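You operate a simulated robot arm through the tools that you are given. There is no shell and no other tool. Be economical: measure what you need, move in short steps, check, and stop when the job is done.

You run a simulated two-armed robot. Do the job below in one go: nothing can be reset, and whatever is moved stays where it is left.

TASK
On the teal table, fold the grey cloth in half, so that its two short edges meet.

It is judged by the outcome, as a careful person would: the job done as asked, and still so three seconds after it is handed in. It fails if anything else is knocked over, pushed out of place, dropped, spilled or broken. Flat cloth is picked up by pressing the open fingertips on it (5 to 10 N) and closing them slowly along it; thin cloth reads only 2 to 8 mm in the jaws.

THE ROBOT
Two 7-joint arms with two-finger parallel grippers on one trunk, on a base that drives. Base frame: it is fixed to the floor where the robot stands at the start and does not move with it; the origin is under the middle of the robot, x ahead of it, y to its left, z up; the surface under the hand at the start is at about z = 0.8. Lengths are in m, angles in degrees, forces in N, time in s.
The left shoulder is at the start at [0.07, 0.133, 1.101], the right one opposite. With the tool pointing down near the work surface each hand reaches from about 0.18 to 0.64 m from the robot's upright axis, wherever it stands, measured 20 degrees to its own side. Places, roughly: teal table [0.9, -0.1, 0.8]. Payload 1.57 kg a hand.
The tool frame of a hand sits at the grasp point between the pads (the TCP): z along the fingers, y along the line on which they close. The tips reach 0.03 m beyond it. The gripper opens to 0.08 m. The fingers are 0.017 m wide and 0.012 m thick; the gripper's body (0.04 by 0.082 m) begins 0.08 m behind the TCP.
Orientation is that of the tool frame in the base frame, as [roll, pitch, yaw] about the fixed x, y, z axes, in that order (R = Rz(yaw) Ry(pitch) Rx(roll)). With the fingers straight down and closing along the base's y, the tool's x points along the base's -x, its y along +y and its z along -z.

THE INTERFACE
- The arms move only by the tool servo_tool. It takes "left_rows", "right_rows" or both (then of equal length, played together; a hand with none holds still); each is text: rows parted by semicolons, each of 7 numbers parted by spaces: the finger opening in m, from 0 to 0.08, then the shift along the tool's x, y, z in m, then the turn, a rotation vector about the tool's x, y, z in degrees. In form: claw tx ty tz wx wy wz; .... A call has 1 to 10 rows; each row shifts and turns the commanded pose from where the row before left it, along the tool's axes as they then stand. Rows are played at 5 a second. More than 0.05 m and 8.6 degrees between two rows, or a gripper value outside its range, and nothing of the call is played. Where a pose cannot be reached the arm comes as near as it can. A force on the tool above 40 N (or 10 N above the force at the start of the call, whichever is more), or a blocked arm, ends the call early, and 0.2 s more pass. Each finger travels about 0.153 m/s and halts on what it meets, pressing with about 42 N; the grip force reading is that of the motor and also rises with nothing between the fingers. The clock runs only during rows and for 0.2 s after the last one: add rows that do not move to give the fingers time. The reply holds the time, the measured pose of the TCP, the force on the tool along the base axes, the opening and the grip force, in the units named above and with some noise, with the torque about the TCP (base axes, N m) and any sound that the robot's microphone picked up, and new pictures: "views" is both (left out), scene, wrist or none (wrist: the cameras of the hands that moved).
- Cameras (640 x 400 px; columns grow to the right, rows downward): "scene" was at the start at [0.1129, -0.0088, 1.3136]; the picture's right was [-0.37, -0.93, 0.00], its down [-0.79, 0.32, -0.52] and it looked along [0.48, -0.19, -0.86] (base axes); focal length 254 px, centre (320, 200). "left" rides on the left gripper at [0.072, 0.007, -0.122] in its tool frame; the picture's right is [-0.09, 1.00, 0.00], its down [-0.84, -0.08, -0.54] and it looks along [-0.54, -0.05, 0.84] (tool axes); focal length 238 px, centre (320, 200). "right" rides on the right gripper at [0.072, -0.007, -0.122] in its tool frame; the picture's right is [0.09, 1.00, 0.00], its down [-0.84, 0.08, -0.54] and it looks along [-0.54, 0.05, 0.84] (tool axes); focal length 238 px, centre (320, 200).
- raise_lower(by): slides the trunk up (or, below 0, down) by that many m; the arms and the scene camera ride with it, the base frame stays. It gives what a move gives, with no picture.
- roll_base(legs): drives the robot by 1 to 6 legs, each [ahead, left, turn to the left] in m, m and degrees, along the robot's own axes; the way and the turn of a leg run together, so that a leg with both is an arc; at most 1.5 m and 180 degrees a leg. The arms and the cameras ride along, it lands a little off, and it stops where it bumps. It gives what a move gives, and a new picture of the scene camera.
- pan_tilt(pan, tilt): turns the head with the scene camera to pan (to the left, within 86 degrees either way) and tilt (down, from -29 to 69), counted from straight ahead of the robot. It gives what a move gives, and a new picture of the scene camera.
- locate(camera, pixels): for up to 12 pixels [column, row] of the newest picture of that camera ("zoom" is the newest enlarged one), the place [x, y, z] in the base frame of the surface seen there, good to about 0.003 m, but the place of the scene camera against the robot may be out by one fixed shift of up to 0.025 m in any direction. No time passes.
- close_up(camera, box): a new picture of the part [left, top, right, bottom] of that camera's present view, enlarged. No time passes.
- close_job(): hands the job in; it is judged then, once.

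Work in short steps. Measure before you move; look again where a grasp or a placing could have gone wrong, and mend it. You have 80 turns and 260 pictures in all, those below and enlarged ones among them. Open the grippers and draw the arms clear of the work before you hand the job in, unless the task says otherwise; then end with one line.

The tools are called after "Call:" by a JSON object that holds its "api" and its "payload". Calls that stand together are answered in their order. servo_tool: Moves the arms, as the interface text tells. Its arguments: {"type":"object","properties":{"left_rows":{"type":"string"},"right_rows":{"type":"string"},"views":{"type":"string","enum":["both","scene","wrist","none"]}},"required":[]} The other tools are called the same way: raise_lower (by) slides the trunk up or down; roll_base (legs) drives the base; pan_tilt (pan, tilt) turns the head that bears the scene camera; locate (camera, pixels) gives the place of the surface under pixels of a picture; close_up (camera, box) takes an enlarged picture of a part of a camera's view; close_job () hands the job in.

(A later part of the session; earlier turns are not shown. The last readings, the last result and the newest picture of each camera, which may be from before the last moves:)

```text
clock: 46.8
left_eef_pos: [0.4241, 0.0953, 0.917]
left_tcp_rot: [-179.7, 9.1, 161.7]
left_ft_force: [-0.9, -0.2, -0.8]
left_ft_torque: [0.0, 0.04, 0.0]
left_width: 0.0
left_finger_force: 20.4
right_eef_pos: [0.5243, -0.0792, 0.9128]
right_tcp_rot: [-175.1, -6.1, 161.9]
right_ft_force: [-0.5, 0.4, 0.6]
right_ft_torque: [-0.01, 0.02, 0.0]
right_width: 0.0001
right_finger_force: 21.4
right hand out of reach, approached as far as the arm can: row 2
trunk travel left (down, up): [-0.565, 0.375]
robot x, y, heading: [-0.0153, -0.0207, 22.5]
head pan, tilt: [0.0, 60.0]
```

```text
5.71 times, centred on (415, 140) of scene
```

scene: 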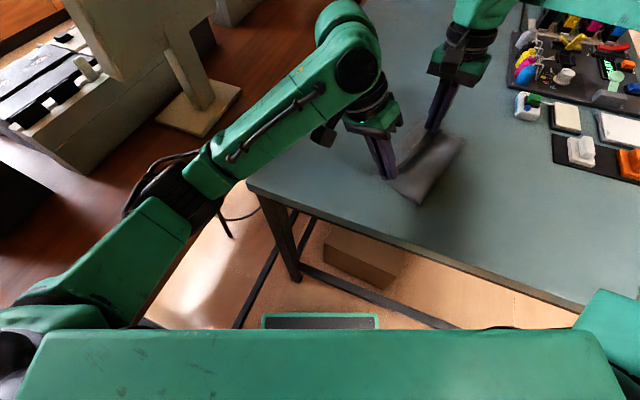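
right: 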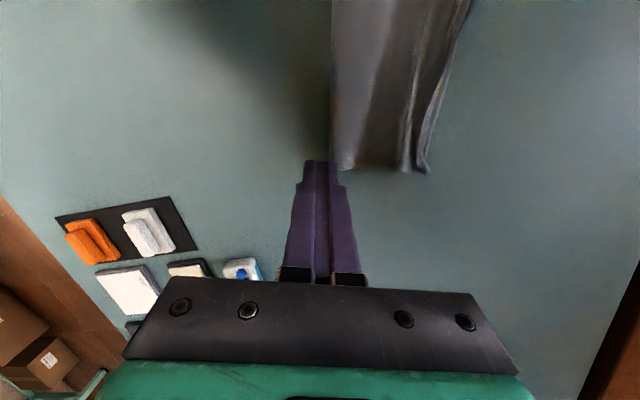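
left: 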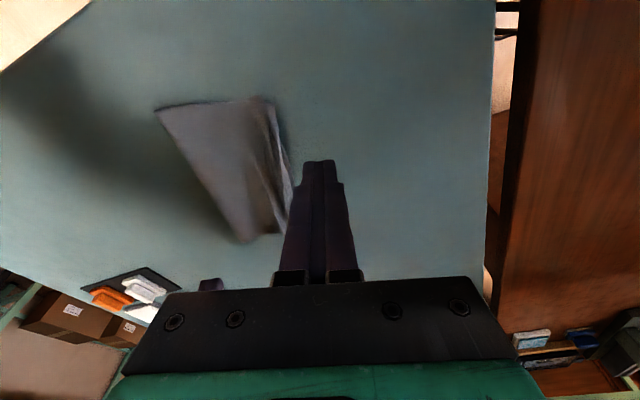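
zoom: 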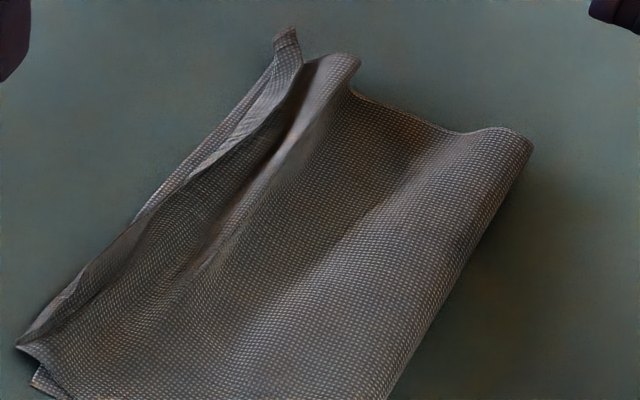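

At the near end the flap still stands folded back (~1.3 cm) right over the lower edge; the earlier sweep stopped too soon. I sweep there again with the left hand, 5 cm further out, so the flap flips fully.

Call:
{"api": "servo_tool", "payload": {"left_rows": "0 0.0029 -0.0254 0.0154 0 0 0; 0 0.0029 -0.0254 0.0154 0 0 0; 0 0.0029 -0.0254 0.0154 0 0 0; 0 0.0053 0 0.0326 0 0 0; 0 0 0.008 0 0 0 0; 0 0 0.008 0 0 0 0; 0 0 0.009 0 0 0 0; 0 0 0.009 0 0 0 0; 0 0 0.009 0 0 0 0; 0 0 0.009 0 0 0 0", "views": "wrist"}}

Call:
{"api": "servo_tool", "payload": {"left_rows": "0 -0.005 0.005 -0.03 0 0 0; 0 -0.008 0.02 -0.045 0 0 0; 0 0 0.02 0 0 0 0; 0 0 0 0 0 0 0", "views": "wrist"}}

Call:
{"api": "close_up", "payload": {"camera": "scene", "box": [375, 105, 455, 175]}}

Call:
{"api": "close_up", "payload": {"camera": "left", "box": [140, 80, 330, 260]}}

```text
clock: 49.0
left_eef_pos: [0.4134, 0.0712, 0.8384]
left_tcp_rot: [-179.8, 9.2, 161.7]
left_ft_force: [-0.4, 0.2, 0.2]
left_ft_torque: [0.0, 0.03, 0.02]
left_width: 0.0001
left_finger_force: 21.6
right_eef_pos: [0.5255, -0.0781, 0.9141]
right_tcp_rot: [-175.1, -6.1, 161.8]
right_ft_force: [-0.3, 0.6, 0.8]
right_ft_torque: [-0.01, -0.02, 0.0]
right_width: 0.0002
right_finger_force: 21.2
trunk travel left (down, up): [-0.565, 0.375]
robot x, y, heading: [-0.015, -0.0205, 22.1]
head pan, tilt: [0.0, 60.0]
```

left: 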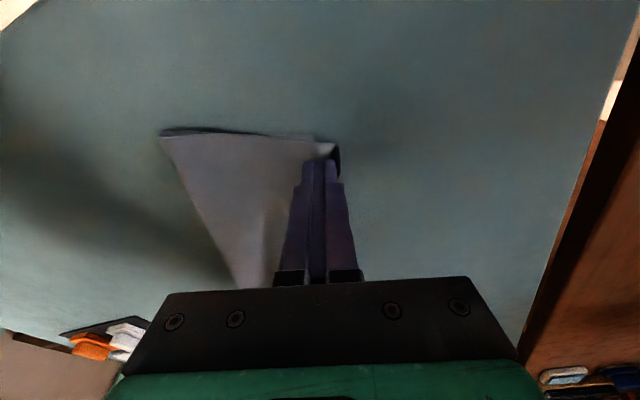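

```text
clock: 50.0
left_eef_pos: [0.4295, 0.1143, 0.9143]
left_tcp_rot: [-179.8, 9.1, 161.7]
left_ft_force: [-0.3, -0.1, 0.3]
left_ft_torque: [-0.01, 0.02, 0.0]
left_width: 0.0
left_finger_force: 21.3
right_eef_pos: [0.5246, -0.0795, 0.9136]
right_tcp_rot: [-175.2, -6.2, 161.9]
right_ft_force: [0.0, 0.2, -0.3]
right_ft_torque: [-0.01, -0.03, -0.01]
right_width: 0.0
right_finger_force: 21.2
trunk travel left (down, up): [-0.565, 0.375]
robot x, y, heading: [-0.0115, -0.0202, 22.1]
head pan, tilt: [0.0, 60.0]
```

left: 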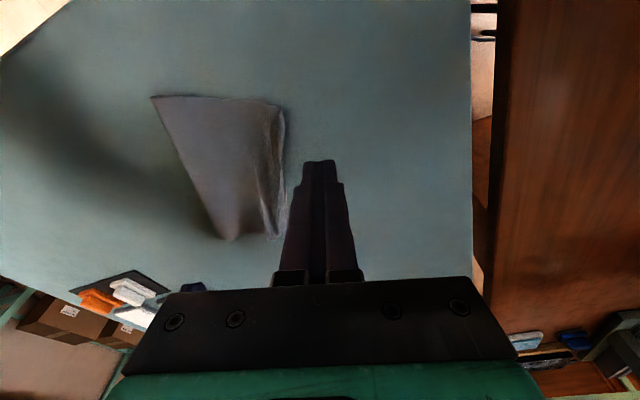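

```text
5.71 times, centred on (415, 140) of scene
```

zoom: 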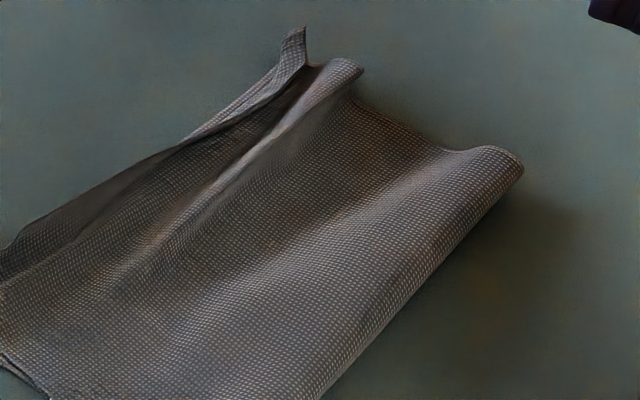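

```text
2.22 times, centred on (235, 170) of left
```

zoom: 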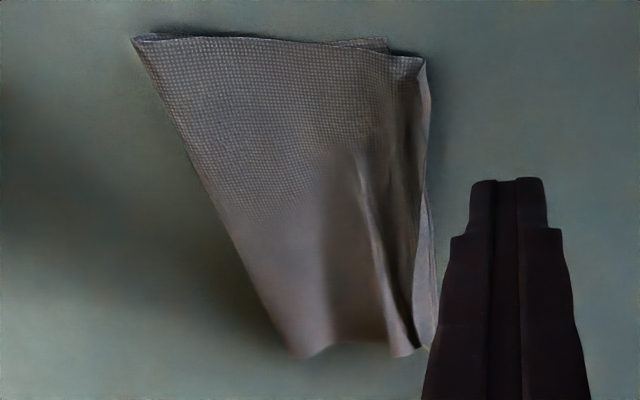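

The near end now overshoots about 1.3 cm with its tip curled up, and the far end meets well. I measure, then drag the upper layer at the near end back towards the crease with light pressure.

Call:
{"api": "locate", "payload": {"camera": "zoom", "pixels": [[385, 42], [424, 62], [415, 75], [135, 40], [300, 350], [405, 350], [428, 345], [428, 150], [434, 250], [300, 120], [340, 200], [385, 250]]}}

Call:
{"api": "close_up", "payload": {"camera": "left", "box": [230, 90, 310, 150]}}

Call:
{"api": "close_up", "payload": {"camera": "left", "box": [220, 180, 300, 250]}}

```text
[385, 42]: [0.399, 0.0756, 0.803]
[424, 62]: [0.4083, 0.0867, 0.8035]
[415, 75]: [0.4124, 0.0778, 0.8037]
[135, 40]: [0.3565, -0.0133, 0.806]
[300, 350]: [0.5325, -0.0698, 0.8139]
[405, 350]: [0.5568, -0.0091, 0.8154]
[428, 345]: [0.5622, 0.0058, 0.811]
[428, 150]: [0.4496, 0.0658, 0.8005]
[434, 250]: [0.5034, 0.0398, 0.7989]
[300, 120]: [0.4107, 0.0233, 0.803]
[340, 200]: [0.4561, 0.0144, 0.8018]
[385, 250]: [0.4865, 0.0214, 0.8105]
```

```text
6.67 times, centred on (270, 120) of left
```

zoom: 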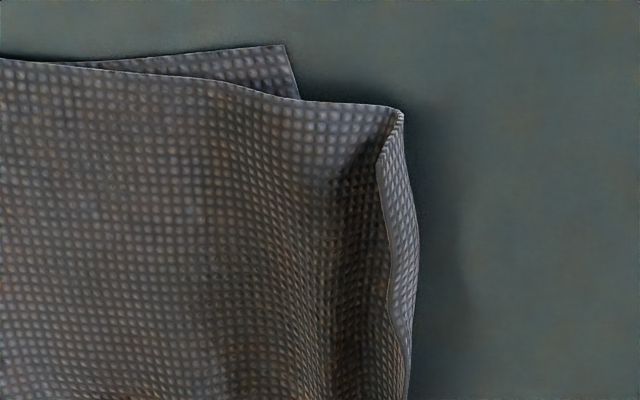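

```text
5.71 times, centred on (260, 215) of left
```

zoom: 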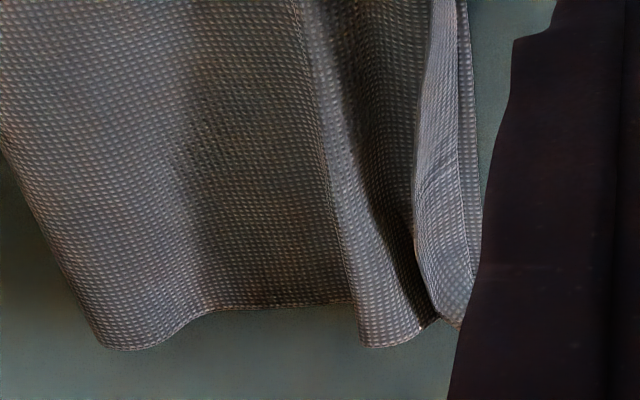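

The near flap is now a single upright lip whose base lies ~1 cm past the lower edge. I bring the left fingertips onto the upper layer about 3.5 cm inside the edge.

Call:
{"api": "servo_tool", "payload": {"left_rows": "0 0.0013 -0.0416 0 0 0 0; 0 0.0012 -0.0416 0 0 0 0; 0 0.0013 0 0.0341 0 0 0; 0 0.0012 0 0.0341 0 0 0; 0 0.001 0 0.006 0 0 0; 0 0.0005 0 0.003 0 0 0; 0 0 0 0 0 0 0", "views": "wrist"}}

```text
clock: 51.6
left_eef_pos: [0.4079, 0.0324, 0.8364]
left_tcp_rot: [-179.8, 9.1, 161.8]
left_ft_force: [0.6, -0.6, 0.4]
left_ft_torque: [0.01, 0.0, 0.01]
left_width: 0.0
left_finger_force: 21.0
right_eef_pos: [0.5268, -0.0782, 0.9127]
right_tcp_rot: [-175.1, -6.1, 161.9]
right_ft_force: [0.5, 0.2, 0.5]
right_ft_torque: [-0.01, -0.01, 0.01]
right_width: 0.0
right_finger_force: 21.2
trunk travel left (down, up): [-0.565, 0.375]
robot x, y, heading: [-0.0091, -0.0189, 22.3]
head pan, tilt: [0.0, 60.0]
```

left: 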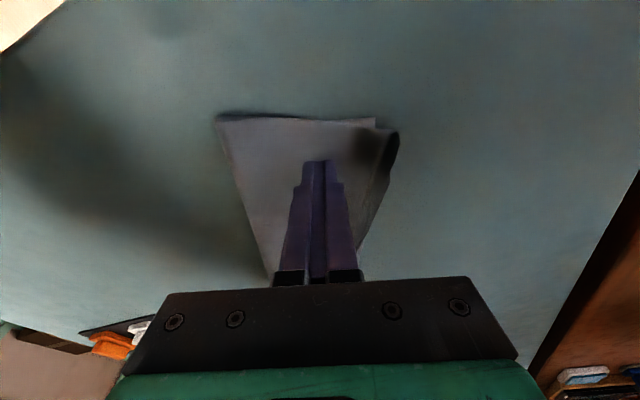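

No force yet; I press 2.5 mm further and read the force.

Call:
{"api": "servo_tool", "payload": {"left_rows": "0 0.0002 0 0.0015 0 0 0; 0 0.0002 0 0.001 0 0 0; 0 0 0 0 0 0 0", "views": "none"}}

```text
clock: 52.4
left_eef_pos: [0.4089, 0.0321, 0.8349]
left_tcp_rot: [-179.8, 9.1, 161.8]
left_ft_force: [-0.1, 0.1, -0.1]
left_ft_torque: [-0.01, 0.0, 0.0]
left_width: 0.0001
left_finger_force: 21.8
right_eef_pos: [0.5245, -0.0787, 0.9129]
right_tcp_rot: [-175.1, -6.1, 161.9]
right_ft_force: [-0.2, 0.3, 0.4]
right_ft_torque: [-0.02, 0.0, 0.0]
right_width: 0.0001
right_finger_force: 21.2
trunk travel left (down, up): [-0.565, 0.375]
robot x, y, heading: [-0.0085, -0.0218, 22.1]
head pan, tilt: [0.0, 60.0]
```

Still free; another 2 mm in two steps.

Call:
{"api": "servo_tool", "payload": {"left_rows": "0 0.0002 0 0.001 0 0 0; 0 0.0001 0 0.0007 0 0 0; 0 0 0 0 0 0 0", "views": "none"}}

```text
clock: 53.2
left_eef_pos: [0.4083, 0.0316, 0.8323]
left_tcp_rot: [-179.8, 9.1, 161.8]
left_ft_force: [0.5, 0.5, 0.2]
left_ft_torque: [-0.04, 0.0, -0.01]
left_width: 0.0001
left_finger_force: 21.8
right_eef_pos: [0.5259, -0.0781, 0.9142]
right_tcp_rot: [-175.1, -6.1, 161.9]
right_ft_force: [-0.6, 0.8, -1.1]
right_ft_torque: [-0.01, -0.03, -0.05]
right_width: 0.0
right_finger_force: 21.1
trunk travel left (down, up): [-0.565, 0.375]
robot x, y, heading: [-0.0139, -0.0222, 22.3]
head pan, tilt: [0.0, 60.0]
```

Still no contact; 1.2 mm more, then drag inward if it is pressing lightly.

Call:
{"api": "servo_tool", "payload": {"left_rows": "0 0.0001 0 0.0007 0 0 0; 0 0.0001 0 0.0005 0 0 0; 0 0 0 0 0 0 0", "views": "none"}}

```text
clock: 54.0
left_eef_pos: [0.409, 0.0331, 0.8314]
left_tcp_rot: [-179.8, 9.3, 161.7]
left_ft_force: [1.8, 1.0, 8.3]
left_ft_torque: [0.0, -0.03, 0.0]
left_width: 0.0
left_finger_force: 21.2
right_eef_pos: [0.5246, -0.0771, 0.9154]
right_tcp_rot: [-175.3, -6.0, 161.9]
right_ft_force: [-0.3, 0.6, 0.2]
right_ft_torque: [-0.02, 0.04, 0.02]
right_width: 0.0001
right_finger_force: 21.2
trunk travel left (down, up): [-0.565, 0.375]
robot x, y, heading: [-0.0126, -0.0177, 21.9]
head pan, tilt: [0.0, 60.0]
```

Pressing 8 N. I drag 18 mm towards the crease and 5 mm towards the near side, slowly, and look.

Call:
{"api": "servo_tool", "payload": {"left_rows": "0 0 0 -0.0002 0 0 0; 0 0.001 -0.003 0 0 0 0; 0 0.001 -0.003 0 0 0 0; 0 0.001 -0.003 0 0 0 0; 0 0.001 -0.003 0 0 0 0; 0 0.001 -0.003 0 0 0 0; 0 0.001 -0.003 0 0 0 0; 0 0 0 0 0 0 0", "views": "wrist"}}

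Call:
{"api": "close_up", "payload": {"camera": "left", "box": [200, 80, 440, 280]}}

```text
clock: 55.8
left_eef_pos: [0.3962, 0.0177, 0.832]
left_tcp_rot: [-179.8, 9.4, 161.7]
left_ft_force: [2.9, 3.6, 22.5]
left_ft_torque: [0.12, -0.01, 0.0]
left_width: 0.0001
left_finger_force: 21.4
right_eef_pos: [0.5233, -0.0787, 0.9154]
right_tcp_rot: [-175.2, -6.0, 161.8]
right_ft_force: [0.0, -0.3, 0.1]
right_ft_torque: [-0.02, 0.02, 0.0]
right_width: 0.0
right_finger_force: 21.1
trunk travel left (down, up): [-0.565, 0.375]
robot x, y, heading: [-0.0122, -0.0192, 22.2]
head pan, tilt: [0.0, 60.0]
```

left: 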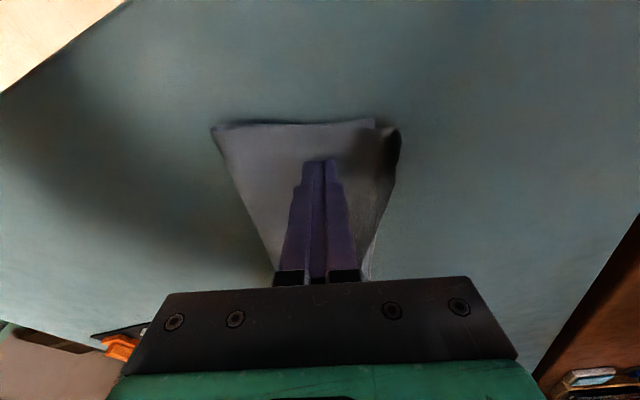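

```text
2.00 times, centred on (320, 180) of left
```

zoom: 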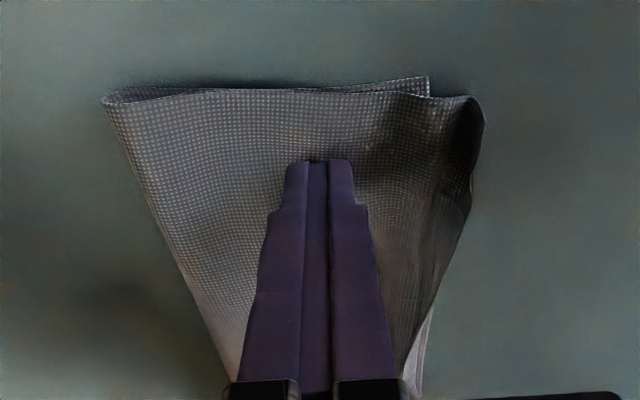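

Both layers moved together, so dragging doesn't slide them apart. The lip stands upright though, so I'll pinch it alone, lift slightly, and set it back inward. I raise the left hand and open to 2.5 cm for measuring.

Call:
{"api": "servo_tool", "payload": {"left_rows": "0 -0.002 0 -0.012 0 0 0; 0.025 -0.006 0.02 -0.036 0 0 0; 0.025 0 0.03 0 0 0 0; 0.025 0 0 0 0 0 0", "views": "wrist"}}

Call:
{"api": "close_up", "payload": {"camera": "left", "box": [180, 60, 340, 260]}}

Call:
{"api": "close_up", "payload": {"camera": "scene", "box": [360, 105, 480, 210]}}

```text
clock: 56.8
left_eef_pos: [0.4128, 0.0653, 0.8798]
left_tcp_rot: [-179.7, 9.2, 161.7]
left_ft_force: [0.0, -1.1, -0.7]
left_ft_torque: [0.0, -0.01, 0.03]
left_width: 0.0251
left_finger_force: 0.2
right_eef_pos: [0.5234, -0.0795, 0.914]
right_tcp_rot: [-175.2, -6.1, 162.0]
right_ft_force: [-0.1, -0.1, -0.1]
right_ft_torque: [0.02, 0.04, 0.01]
right_width: 0.0
right_finger_force: 21.2
trunk travel left (down, up): [-0.565, 0.375]
robot x, y, heading: [-0.0156, -0.0224, 22.0]
head pan, tilt: [0.0, 60.0]
```

left: 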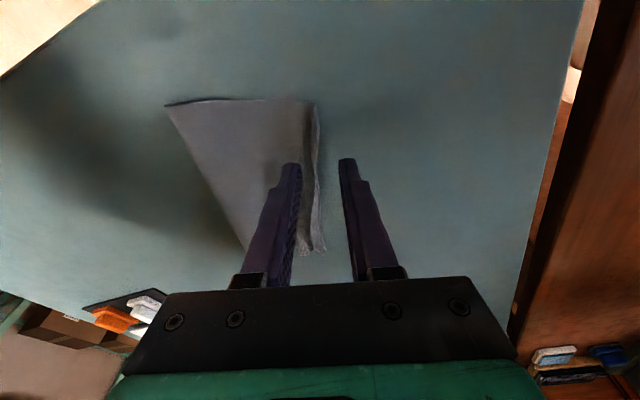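

```text
2.00 times, centred on (260, 160) of left
```

zoom: 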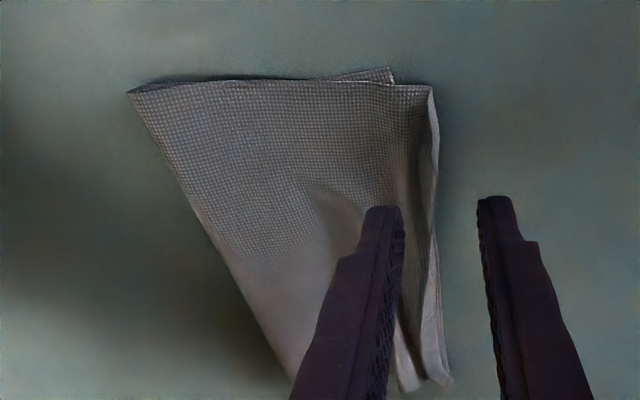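

```text
3.81 times, centred on (420, 158) of scene
```

zoom: 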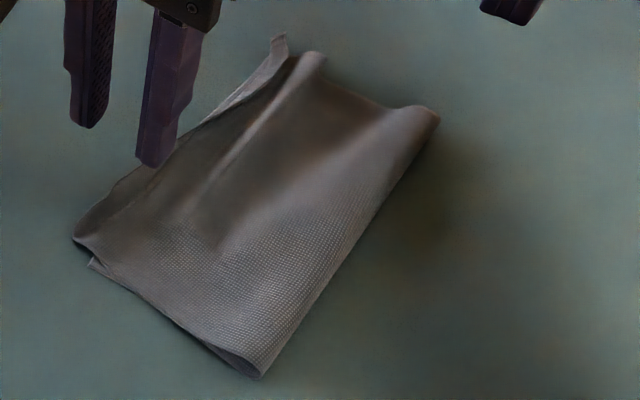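

I measure the lip, the lower corner and the crease end in this left picture.

Call:
{"api": "locate", "payload": {"camera": "left", "pixels": [[294, 97], [315, 106], [317, 120], [317, 135], [318, 150], [313, 130], [308, 130], [319, 180], [323, 245], [303, 250], [166, 105], [300, 130]]}}

Call:
{"api": "close_up", "payload": {"camera": "left", "box": [280, 85, 350, 145]}}

```text
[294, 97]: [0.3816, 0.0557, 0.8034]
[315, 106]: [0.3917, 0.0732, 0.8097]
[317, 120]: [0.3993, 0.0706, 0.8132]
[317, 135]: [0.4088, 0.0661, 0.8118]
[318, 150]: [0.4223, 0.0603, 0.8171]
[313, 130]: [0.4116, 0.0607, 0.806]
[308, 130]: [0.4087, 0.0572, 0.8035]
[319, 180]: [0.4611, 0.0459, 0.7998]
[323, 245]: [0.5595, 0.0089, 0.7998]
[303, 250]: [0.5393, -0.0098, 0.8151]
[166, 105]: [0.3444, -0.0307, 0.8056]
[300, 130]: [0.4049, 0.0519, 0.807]
```

```text
6.67 times, centred on (315, 115) of left
```

zoom: 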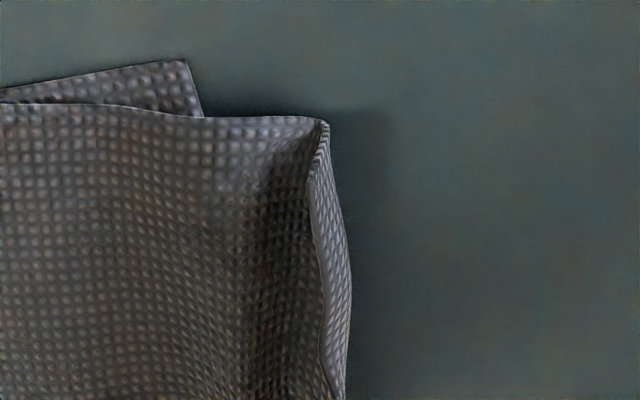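

The lip stands ~12 mm tall at p≈+1.6 cm beyond the lower edge at the near end. I straddle it with 2 cm opening, tips 3–4 mm above the table, and close.

Call:
{"api": "servo_tool", "payload": {"left_rows": "0.022 0.0072 -0.0007 0.0216 0 0 0; 0.022 0.0071 -0.0007 0.0216 0 0 0; 0.022 0 0 0 0 0 0; 0.016 0 0 0 0 0 0; 0.01 0 0 0 0 0 0; 0.005 0 0 0 0 0 0; 0 0 0 0 0 0 0; 0 0 0 0 0 0 0", "views": "wrist"}}

Call:
{"api": "close_up", "payload": {"camera": "left", "box": [240, 100, 400, 220]}}

```text
clock: 58.6
left_eef_pos: [0.4059, 0.0649, 0.8346]
left_tcp_rot: [-179.8, 9.1, 161.8]
left_ft_force: [-0.9, -1.0, 0.5]
left_ft_torque: [-0.02, -0.03, -0.02]
left_width: 0.0018
left_finger_force: 23.8
right_eef_pos: [0.5245, -0.0773, 0.9133]
right_tcp_rot: [-175.1, -6.0, 161.9]
right_ft_force: [-0.5, 0.1, 0.9]
right_ft_torque: [-0.01, -0.02, -0.03]
right_width: 0.0
right_finger_force: 21.1
trunk travel left (down, up): [-0.565, 0.375]
robot x, y, heading: [-0.0107, -0.0168, 22.0]
head pan, tilt: [0.0, 60.0]
```

left: 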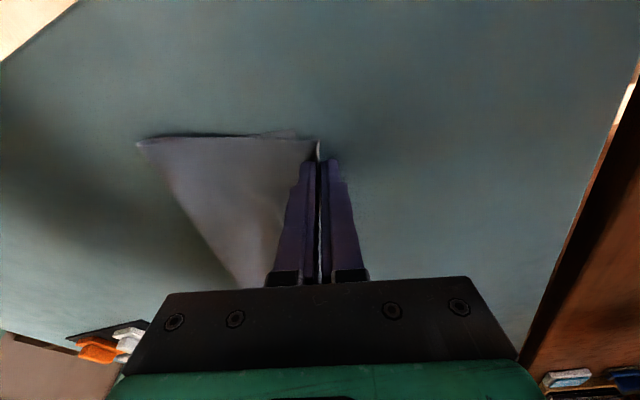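

```text
3.33 times, centred on (320, 160) of left
```

zoom: 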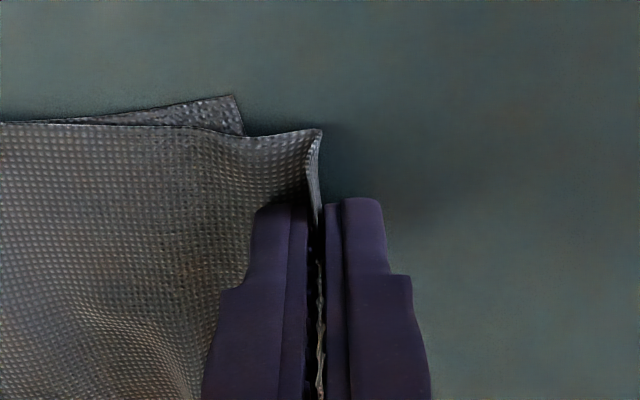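

The jaws hold the single upper layer (1.8 mm). I lift 1.5 cm and tilt the hand 40° so the lip swings inward and leans outward, then set it down just inside the lower edge.

Call:
{"api": "servo_tool", "payload": {"left_rows": "0 -0.0024 0 -0.0148 0 0 0; 0 0 0 0 8 0 0; 0 0 0 0 8 0 0; 0 0 0 0 8 0 0; 0 0 0 0 8 0 0; 0 0 0 0 8 0 0; 0 0.003 0.0025 0.0065 0 0 0; 0 0.0028 0.0026 0.0065 0 0 0; 0 0 0 0 0 0 0", "views": "wrist"}}

Call:
{"api": "close_up", "payload": {"camera": "left", "box": [220, 80, 420, 230]}}

Call:
{"api": "close_up", "payload": {"camera": "scene", "box": [360, 105, 480, 210]}}

```text
clock: 60.6
left_eef_pos: [0.4009, 0.0638, 0.8347]
left_tcp_rot: [-139.7, 9.1, 161.6]
left_ft_force: [-0.8, 0.3, -0.3]
left_ft_torque: [0.0, -0.01, 0.0]
left_width: 0.0017
left_finger_force: 23.8
right_eef_pos: [0.5238, -0.0773, 0.9135]
right_tcp_rot: [-175.1, -6.1, 161.9]
right_ft_force: [-0.7, -0.3, 0.9]
right_ft_torque: [0.01, 0.01, 0.01]
right_width: 0.0001
right_finger_force: 21.2
trunk travel left (down, up): [-0.565, 0.375]
robot x, y, heading: [-0.0161, -0.0225, 22.4]
head pan, tilt: [0.0, 60.0]
```

left: 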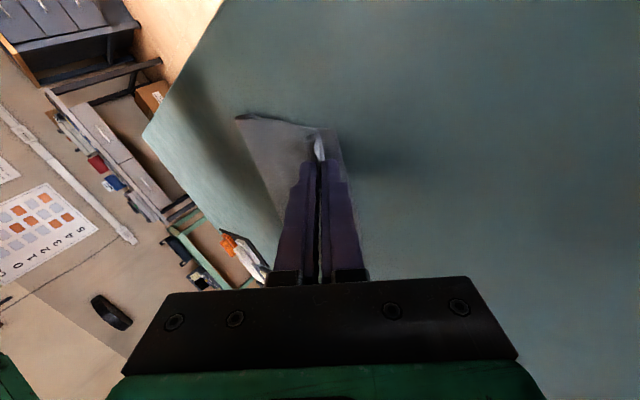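

```text
2.67 times, centred on (320, 155) of left
```

zoom: 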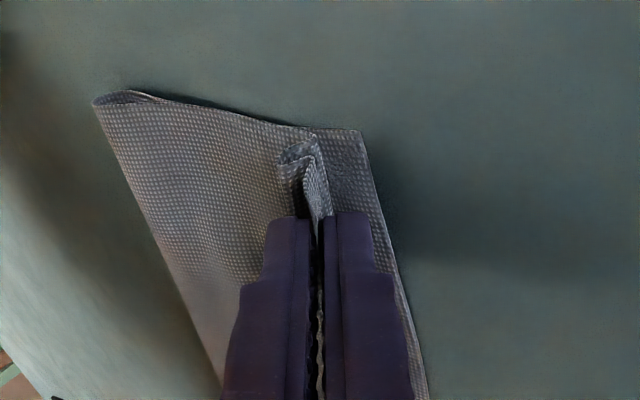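

```text
3.81 times, centred on (420, 158) of scene
```

zoom: 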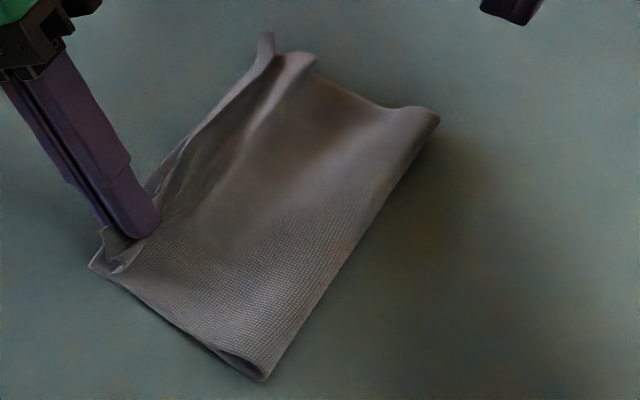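

The near end now sits just inside the lower edge with the lip leaning outward. I open slightly and withdraw along the fingers.

Call:
{"api": "servo_tool", "payload": {"left_rows": "0.004 0 0 0 0 0 0; 0.007 0 0 0 0 0 0; 0.01 0 0 -0.003 0 0 0; 0.012 0 0 -0.008 0 0 0; 0.012 0 0 -0.02 0 0 0; 0.012 0 0 -0.03 0 0 0; 0.012 0 0 -0.03 0 0 0; 0.012 0 0 0 0 0 0", "views": "wrist"}}

Call:
{"api": "close_up", "payload": {"camera": "left", "box": [230, 90, 400, 260]}}

Call:
{"api": "close_up", "payload": {"camera": "scene", "box": [360, 105, 480, 210]}}

```text
clock: 62.4
left_eef_pos: [0.4094, 0.1218, 0.9041]
left_tcp_rot: [-139.7, 9.2, 161.7]
left_ft_force: [0.1, 0.8, 0.5]
left_ft_torque: [0.01, 0.01, 0.02]
left_width: 0.0119
left_finger_force: 0.0
right_eef_pos: [0.5252, -0.0786, 0.9134]
right_tcp_rot: [-175.1, -6.1, 161.8]
right_ft_force: [0.5, 0.2, -0.8]
right_ft_torque: [-0.01, -0.03, -0.02]
right_width: 0.0001
right_finger_force: 21.6
trunk travel left (down, up): [-0.565, 0.375]
robot x, y, heading: [-0.0136, -0.0189, 22.1]
head pan, tilt: [0.0, 60.0]
```

left: 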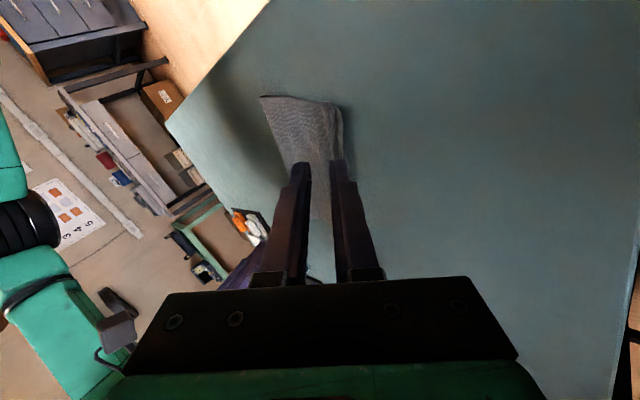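

```text
2.35 times, centred on (315, 175) of left
```

zoom: 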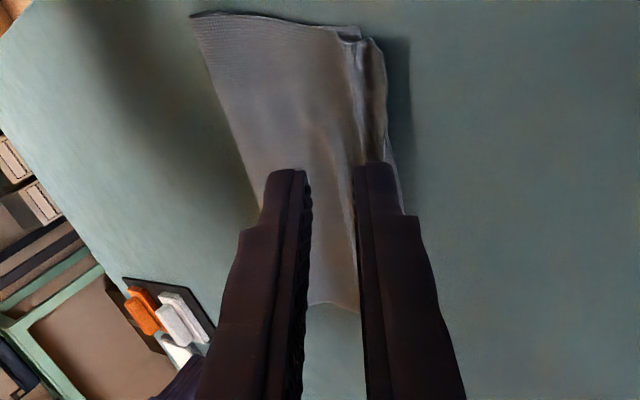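

```text
3.81 times, centred on (420, 158) of scene
```

zoom: 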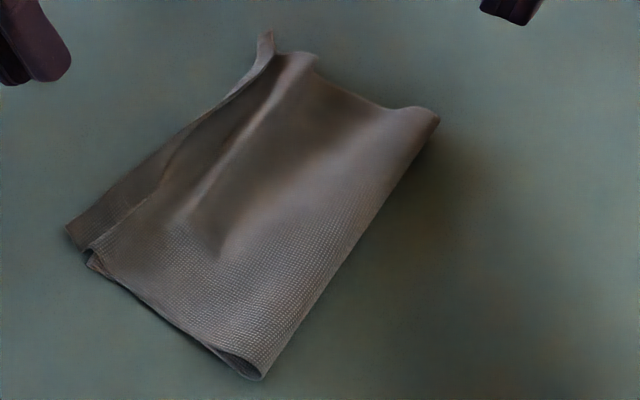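

The lip now lies outward. I measure its overshoot against the lower corner and the crease ends.

Call:
{"api": "close_up", "payload": {"camera": "left", "box": [300, 85, 370, 145]}}

Call:
{"api": "locate", "payload": {"camera": "left", "pixels": [[331, 99], [338, 103], [342, 109], [342, 120], [334, 105], [331, 110], [261, 97], [343, 135], [336, 120], [330, 120]]}}

Call:
{"api": "locate", "payload": {"camera": "scene", "pixels": [[354, 165], [360, 174], [403, 204], [450, 135], [406, 115], [418, 120]]}}

```text
6.67 times, centred on (335, 115) of left
```

zoom: 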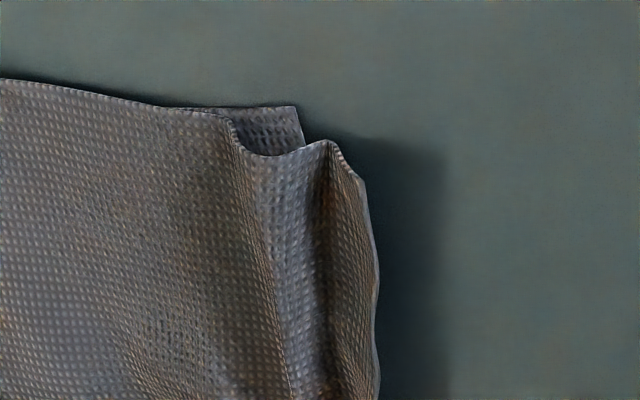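

```text
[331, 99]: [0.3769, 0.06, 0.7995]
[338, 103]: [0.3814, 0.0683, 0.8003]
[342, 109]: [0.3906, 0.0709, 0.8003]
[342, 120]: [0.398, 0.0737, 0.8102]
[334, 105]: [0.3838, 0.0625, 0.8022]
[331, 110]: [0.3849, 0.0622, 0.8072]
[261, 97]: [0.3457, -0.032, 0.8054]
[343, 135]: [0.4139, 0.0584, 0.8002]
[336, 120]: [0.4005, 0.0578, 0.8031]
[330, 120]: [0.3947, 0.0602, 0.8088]
```

```text
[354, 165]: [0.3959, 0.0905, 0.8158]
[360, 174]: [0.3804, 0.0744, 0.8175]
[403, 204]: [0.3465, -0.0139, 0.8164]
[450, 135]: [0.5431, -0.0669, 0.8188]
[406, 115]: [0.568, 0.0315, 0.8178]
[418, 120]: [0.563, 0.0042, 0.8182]
```

The upper near corner overshoots by about 1.5 cm, arched. I regrip the lip and set it 1.5 cm further in: first untilt and come down astride it.

Call:
{"api": "servo_tool", "payload": {"left_rows": "0.022 0 0 0 -8 0 0; 0.022 0 0 0 -8 0 0; 0.022 0 0 0 -8 0 0; 0.022 0 0 0 -8 0 0; 0.022 0 0 0 -8 0 0; 0.022 -0.0027 -0.029 0.0126 0 0 0; 0.022 -0.0027 -0.029 0.0126 0 0 0; 0.022 0.0037 0 0.023 0 0 0; 0.022 0.003 0 0.019 0 0 0; 0.022 0 0 0 0 0 0", "views": "wrist"}}

Call:
{"api": "close_up", "payload": {"camera": "left", "box": [240, 100, 400, 220]}}

```text
clock: 64.6
left_eef_pos: [0.3997, 0.0642, 0.8381]
left_tcp_rot: [-179.8, 9.2, 161.7]
left_ft_force: [0.6, 0.0, -0.7]
left_ft_torque: [0.03, -0.01, 0.02]
left_width: 0.022
left_finger_force: 0.2
right_eef_pos: [0.5244, -0.0782, 0.9138]
right_tcp_rot: [-175.0, -6.1, 161.9]
right_ft_force: [0.0, 0.6, -1.0]
right_ft_torque: [0.04, -0.02, 0.0]
right_width: 0.0
right_finger_force: 21.3
trunk travel left (down, up): [-0.565, 0.375]
robot x, y, heading: [-0.013, -0.0212, 22.3]
head pan, tilt: [0.0, 60.0]
```

left: 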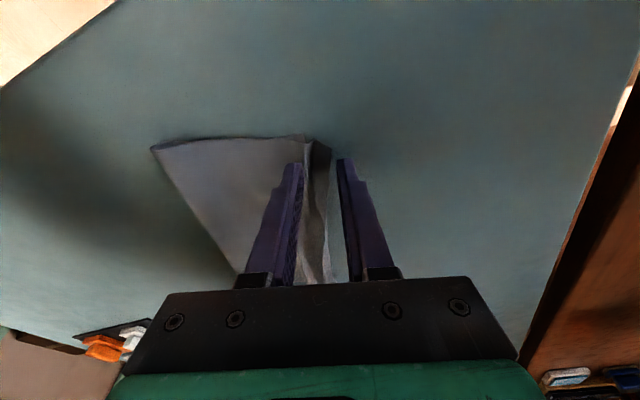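

```text
3.33 times, centred on (320, 160) of left
```

zoom: 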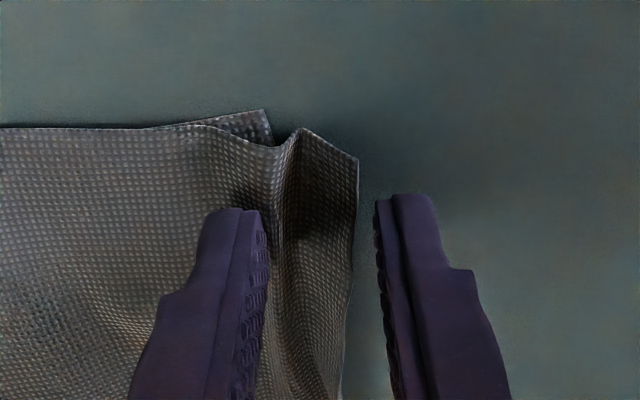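

The jaws straddle the arched strip nicely. I shift 5 mm outward to take less of it, lower 3 mm, and close.

Call:
{"api": "servo_tool", "payload": {"left_rows": "0.022 0 0.005 0 0 0 0; 0.022 0.0005 0 0.0035 0 0 0; 0.022 0 0 0 0 0 0; 0.016 0 0 0 0 0 0; 0.01 0 0 0 0 0 0; 0.005 0 0 0 0 0 0; 0 0 0 0 0 0 0; 0 0 0 0 0 0 0; 0 -0.002 0 -0.0148 0 0 0; 0 0 0 0 0 0 0", "views": "wrist"}}

Call:
{"api": "close_up", "payload": {"camera": "left", "box": [220, 80, 420, 230]}}

```text
clock: 66.8
left_eef_pos: [0.4016, 0.0695, 0.8495]
left_tcp_rot: [-179.6, 9.1, 161.7]
left_ft_force: [0.5, -1.2, 0.7]
left_ft_torque: [0.03, 0.02, 0.01]
left_width: 0.0016
left_finger_force: 23.7
right_eef_pos: [0.5247, -0.0785, 0.9125]
right_tcp_rot: [-175.1, -6.1, 161.8]
right_ft_force: [0.1, 0.2, 0.0]
right_ft_torque: [0.0, 0.0, 0.01]
right_width: 0.0
right_finger_force: 21.1
trunk travel left (down, up): [-0.565, 0.375]
robot x, y, heading: [-0.018, -0.0192, 22.4]
head pan, tilt: [0.0, 60.0]
```

left: 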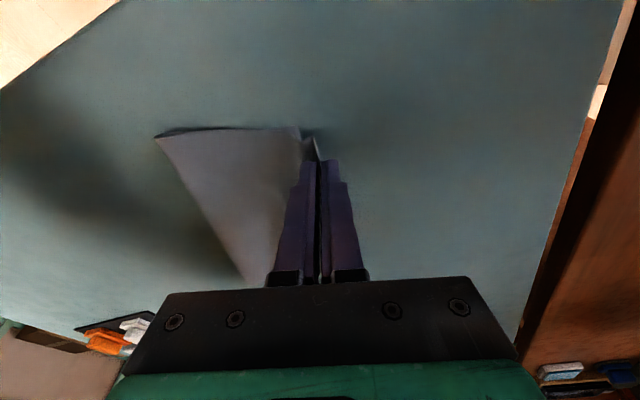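

```text
2.67 times, centred on (320, 155) of left
```

zoom: 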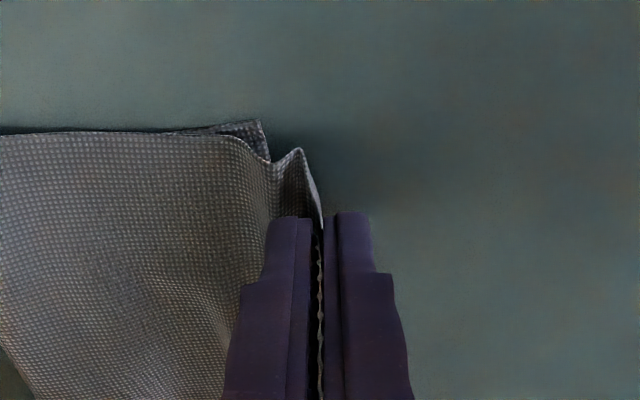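

A single layer is held at its edge. I tilt 40° and set it down about 1.2 cm inside the lower edge and slightly towards the near side.

Call:
{"api": "servo_tool", "payload": {"left_rows": "0 0 0 0 8 0 0; 0 0 0 0 8 0 0; 0 0 0 0 8 0 0; 0 0 0 0 8 0 0; 0 0 0 0 8 0 0; 0 0.0028 0.001 0.0085 0 0 0; 0 0.0027 0.0011 0.0085 0 0 0; 0 0 0 0 0 0 0", "views": "wrist"}}

Call:
{"api": "close_up", "payload": {"camera": "left", "box": [220, 80, 420, 230]}}

Call:
{"api": "close_up", "payload": {"camera": "scene", "box": [360, 105, 480, 210]}}

```text
clock: 68.6
left_eef_pos: [0.3961, 0.0608, 0.8356]
left_tcp_rot: [-139.9, 9.2, 161.7]
left_ft_force: [0.7, -0.4, -0.2]
left_ft_torque: [0.02, -0.02, 0.01]
left_width: 0.0013
left_finger_force: 23.1
right_eef_pos: [0.5247, -0.0795, 0.9145]
right_tcp_rot: [-175.2, -6.1, 161.9]
right_ft_force: [-0.2, 0.3, 0.8]
right_ft_torque: [0.0, 0.05, 0.01]
right_width: 0.0002
right_finger_force: 21.6
trunk travel left (down, up): [-0.565, 0.375]
robot x, y, heading: [-0.0155, -0.0238, 22.2]
head pan, tilt: [0.0, 60.0]
```

left: 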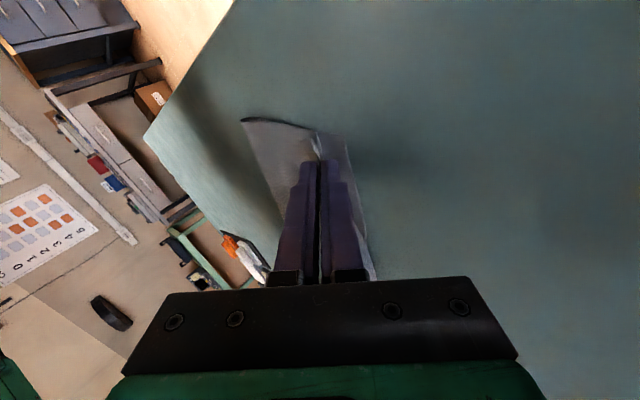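

```text
2.67 times, centred on (320, 155) of left
```

zoom: 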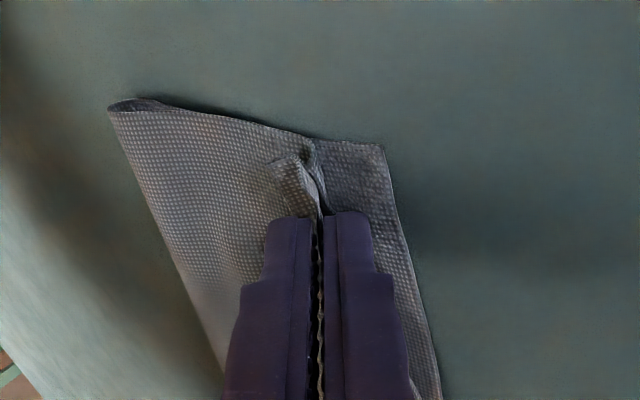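

```text
3.81 times, centred on (420, 158) of scene
```

zoom: 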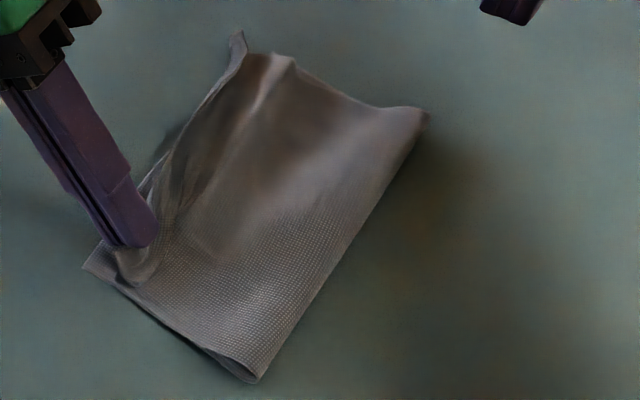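

The held root is ~2 cm inside the edge, so I pull outward 9 mm (hoping the corner flips too), then open and withdraw along the fingers.

Call:
{"api": "servo_tool", "payload": {"left_rows": "0 0 0.0034 -0.003 0 0 0; 0 0 0.0034 -0.003 0 0 0; 0.004 0 0 0 0 0 0; 0.008 0 0 -0.003 0 0 0; 0.01 0 0 -0.008 0 0 0; 0.012 0 0 -0.02 0 0 0; 0.012 0 0 -0.03 0 0 0; 0.012 0 0 -0.03 0 0 0; 0.012 0 0 0 0 0 0", "views": "wrist"}}

Call:
{"api": "close_up", "payload": {"camera": "left", "box": [230, 80, 400, 230]}}

Call:
{"api": "close_up", "payload": {"camera": "scene", "box": [360, 105, 480, 210]}}

```text
clock: 70.6
left_eef_pos: [0.4062, 0.1281, 0.9028]
left_tcp_rot: [-139.8, 9.1, 161.7]
left_ft_force: [-0.4, 0.1, 0.1]
left_ft_torque: [0.01, -0.03, -0.01]
left_width: 0.0123
left_finger_force: 0.0
right_eef_pos: [0.5242, -0.0789, 0.9138]
right_tcp_rot: [-175.1, -6.1, 161.9]
right_ft_force: [0.8, 0.0, 0.2]
right_ft_torque: [-0.01, -0.03, -0.01]
right_width: 0.0
right_finger_force: 21.2
trunk travel left (down, up): [-0.565, 0.375]
robot x, y, heading: [-0.0094, -0.0199, 22.2]
head pan, tilt: [0.0, 60.0]
```

left: 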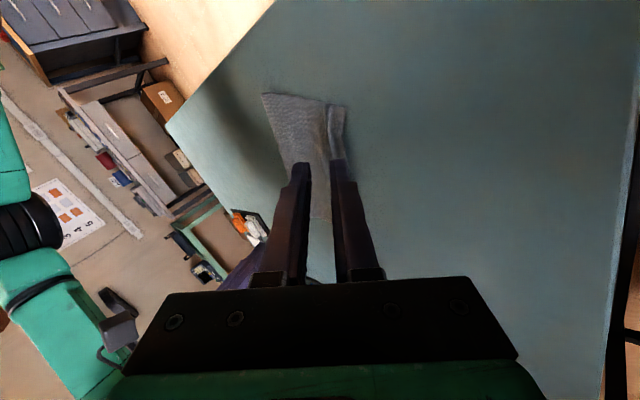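

```text
2.67 times, centred on (315, 155) of left
```

zoom: 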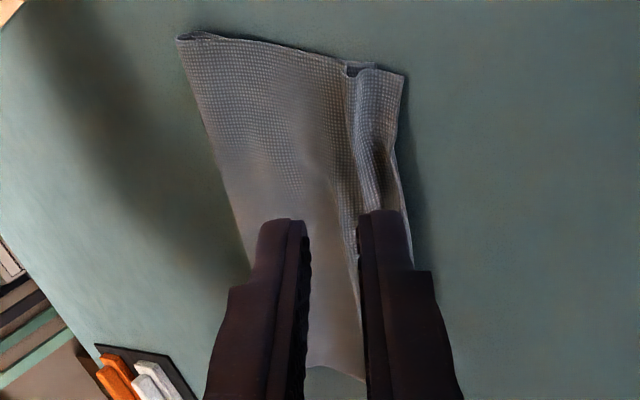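

```text
3.81 times, centred on (420, 158) of scene
```

zoom: 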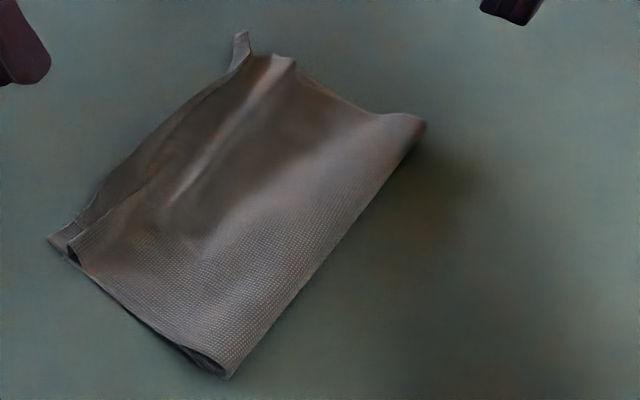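

That looks much better. I zoom on the near corner and the far end to judge the alignment.

Call:
{"api": "close_up", "payload": {"camera": "left", "box": [300, 85, 370, 145]}}

Call:
{"api": "close_up", "payload": {"camera": "scene", "box": [365, 150, 405, 185]}}

Call:
{"api": "close_up", "payload": {"camera": "right", "box": [300, 0, 520, 190]}}

```text
6.67 times, centred on (335, 115) of left
```

zoom: 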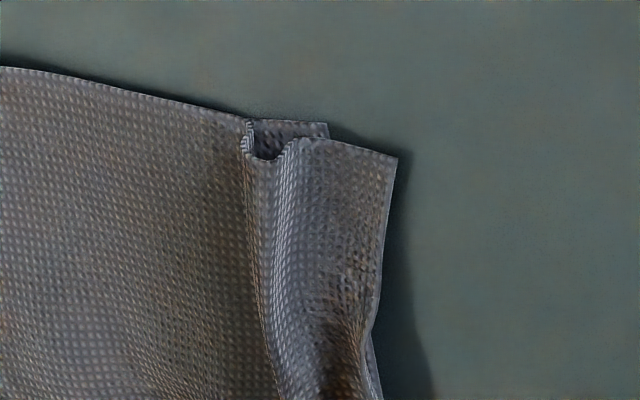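

```text
11.43 times, centred on (385, 168) of scene
```

zoom: 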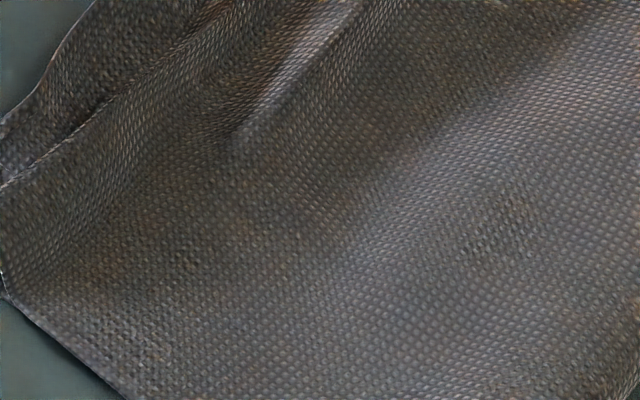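

```text
2.11 times, centred on (410, 95) of right
```

zoom: 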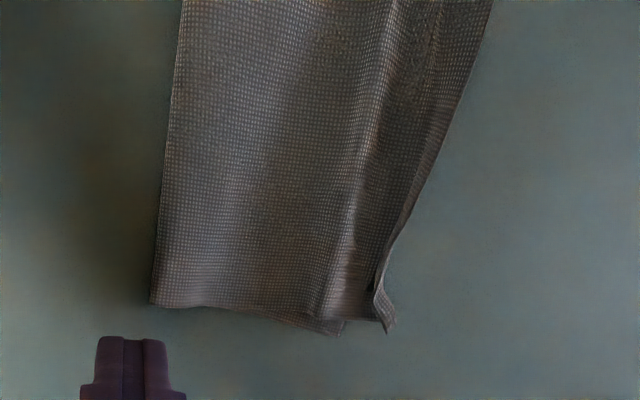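

Near end overshoots ~9 mm; the far end now shows the lower corner (340,333) inside the upper one (390,325). I measure the far end.

Call:
{"api": "locate", "payload": {"camera": "zoom", "pixels": [[338, 331], [387, 325], [376, 288], [388, 250], [160, 302], [320, 315], [355, 240], [470, 60], [185, 20], [425, 160], [400, 210]]}}

Call:
{"api": "locate", "payload": {"camera": "left", "pixels": [[334, 104], [344, 109], [343, 115], [342, 130], [323, 107], [263, 95], [326, 120], [334, 120]]}}

```text
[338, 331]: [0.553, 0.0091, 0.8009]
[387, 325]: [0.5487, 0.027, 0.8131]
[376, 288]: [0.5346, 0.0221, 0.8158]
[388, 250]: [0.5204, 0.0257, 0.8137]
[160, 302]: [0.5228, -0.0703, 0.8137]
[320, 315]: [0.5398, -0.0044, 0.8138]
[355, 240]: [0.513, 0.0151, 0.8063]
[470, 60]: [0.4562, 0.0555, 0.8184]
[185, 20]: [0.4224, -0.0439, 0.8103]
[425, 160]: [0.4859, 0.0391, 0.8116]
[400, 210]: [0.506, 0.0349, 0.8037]
```

```text
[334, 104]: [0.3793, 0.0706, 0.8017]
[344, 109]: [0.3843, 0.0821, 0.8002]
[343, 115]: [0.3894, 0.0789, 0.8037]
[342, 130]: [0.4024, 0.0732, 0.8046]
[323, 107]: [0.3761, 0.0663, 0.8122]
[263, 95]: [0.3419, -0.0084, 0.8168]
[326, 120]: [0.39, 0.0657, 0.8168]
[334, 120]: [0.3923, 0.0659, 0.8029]
```

The upper edge overshoots evenly by ~1.2 cm, while both layers still have slack at the crease. I'll push the upper edge in from outside with a fingertip at table level, starting at the near end.

Call:
{"api": "servo_tool", "payload": {"left_rows": "0 0 0 0 -8 0 0; 0 0 0 0 -8 0 0; 0 0 0 0 -8 0 0; 0 0 0 0 -8 0 0; 0 0 0 0 -8 0 0; 0 0 -0.0305 0 0 0 0; 0 0.0017 0 0.0366 0 0 0; 0 0.0016 0 0.0345 0 0 0; 0 0 0 0.0012 0 0 0; 0 0 0 0 0 0 0", "views": "none"}}

Call:
{"api": "close_up", "payload": {"camera": "left", "box": [200, 80, 440, 260]}}

```text
clock: 72.8
left_eef_pos: [0.4035, 0.0984, 0.8317]
left_tcp_rot: [-179.7, 9.2, 161.7]
left_ft_force: [0.5, 1.1, 3.6]
left_ft_torque: [0.06, 0.0, 0.0]
left_width: 0.0003
left_finger_force: 21.5
right_eef_pos: [0.525, -0.0779, 0.9131]
right_tcp_rot: [-175.1, -6.1, 161.9]
right_ft_force: [-0.4, -0.8, -0.1]
right_ft_torque: [0.0, 0.04, 0.02]
right_width: 0.0001
right_finger_force: 20.6
trunk travel left (down, up): [-0.565, 0.375]
robot x, y, heading: [-0.011, -0.0264, 22.2]
head pan, tilt: [0.0, 60.0]
```

```text
2.22 times, centred on (320, 170) of left
```

zoom: 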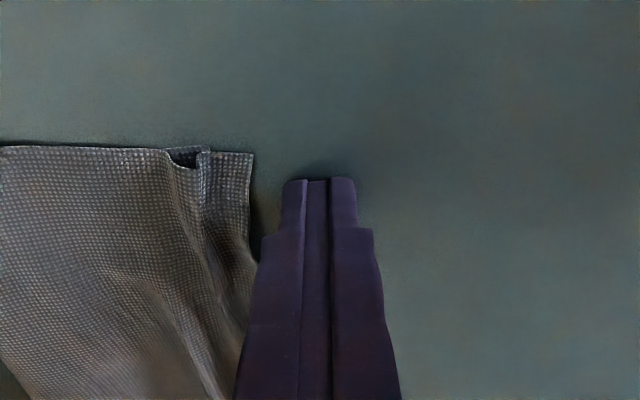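

The tip touches the table (3.6 N) about 8 mm outside the edge. I push 20 mm inward.

Call:
{"api": "servo_tool", "payload": {"left_rows": "0 0 -0.005 0 0 0 0; 0 0 -0.005 0 0 0 0; 0 0 -0.005 0 0 0 0; 0 0 -0.005 0 0 0 0; 0 0 0 0 0 0 0", "views": "none"}}

Call:
{"api": "close_up", "payload": {"camera": "left", "box": [200, 80, 440, 260]}}

```text
clock: 74.0
left_eef_pos: [0.3976, 0.0791, 0.8305]
left_tcp_rot: [-179.7, 9.3, 161.7]
left_ft_force: [1.4, 7.6, 8.4]
left_ft_torque: [0.29, 0.0, 0.0]
left_width: 0.0002
left_finger_force: 21.8
right_eef_pos: [0.5243, -0.0766, 0.9149]
right_tcp_rot: [-175.1, -6.0, 161.9]
right_ft_force: [-0.7, 0.0, -0.4]
right_ft_torque: [0.04, -0.05, 0.0]
right_width: 0.0001
right_finger_force: 21.3
trunk travel left (down, up): [-0.565, 0.375]
robot x, y, heading: [-0.0134, -0.022, 22.4]
head pan, tilt: [0.0, 60.0]
```

```text
2.22 times, centred on (320, 170) of left
```

zoom: 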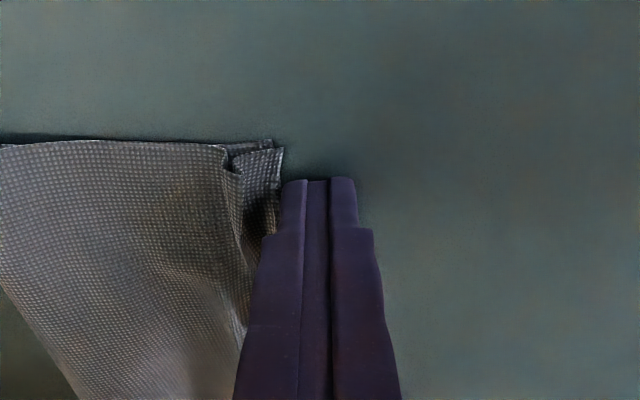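

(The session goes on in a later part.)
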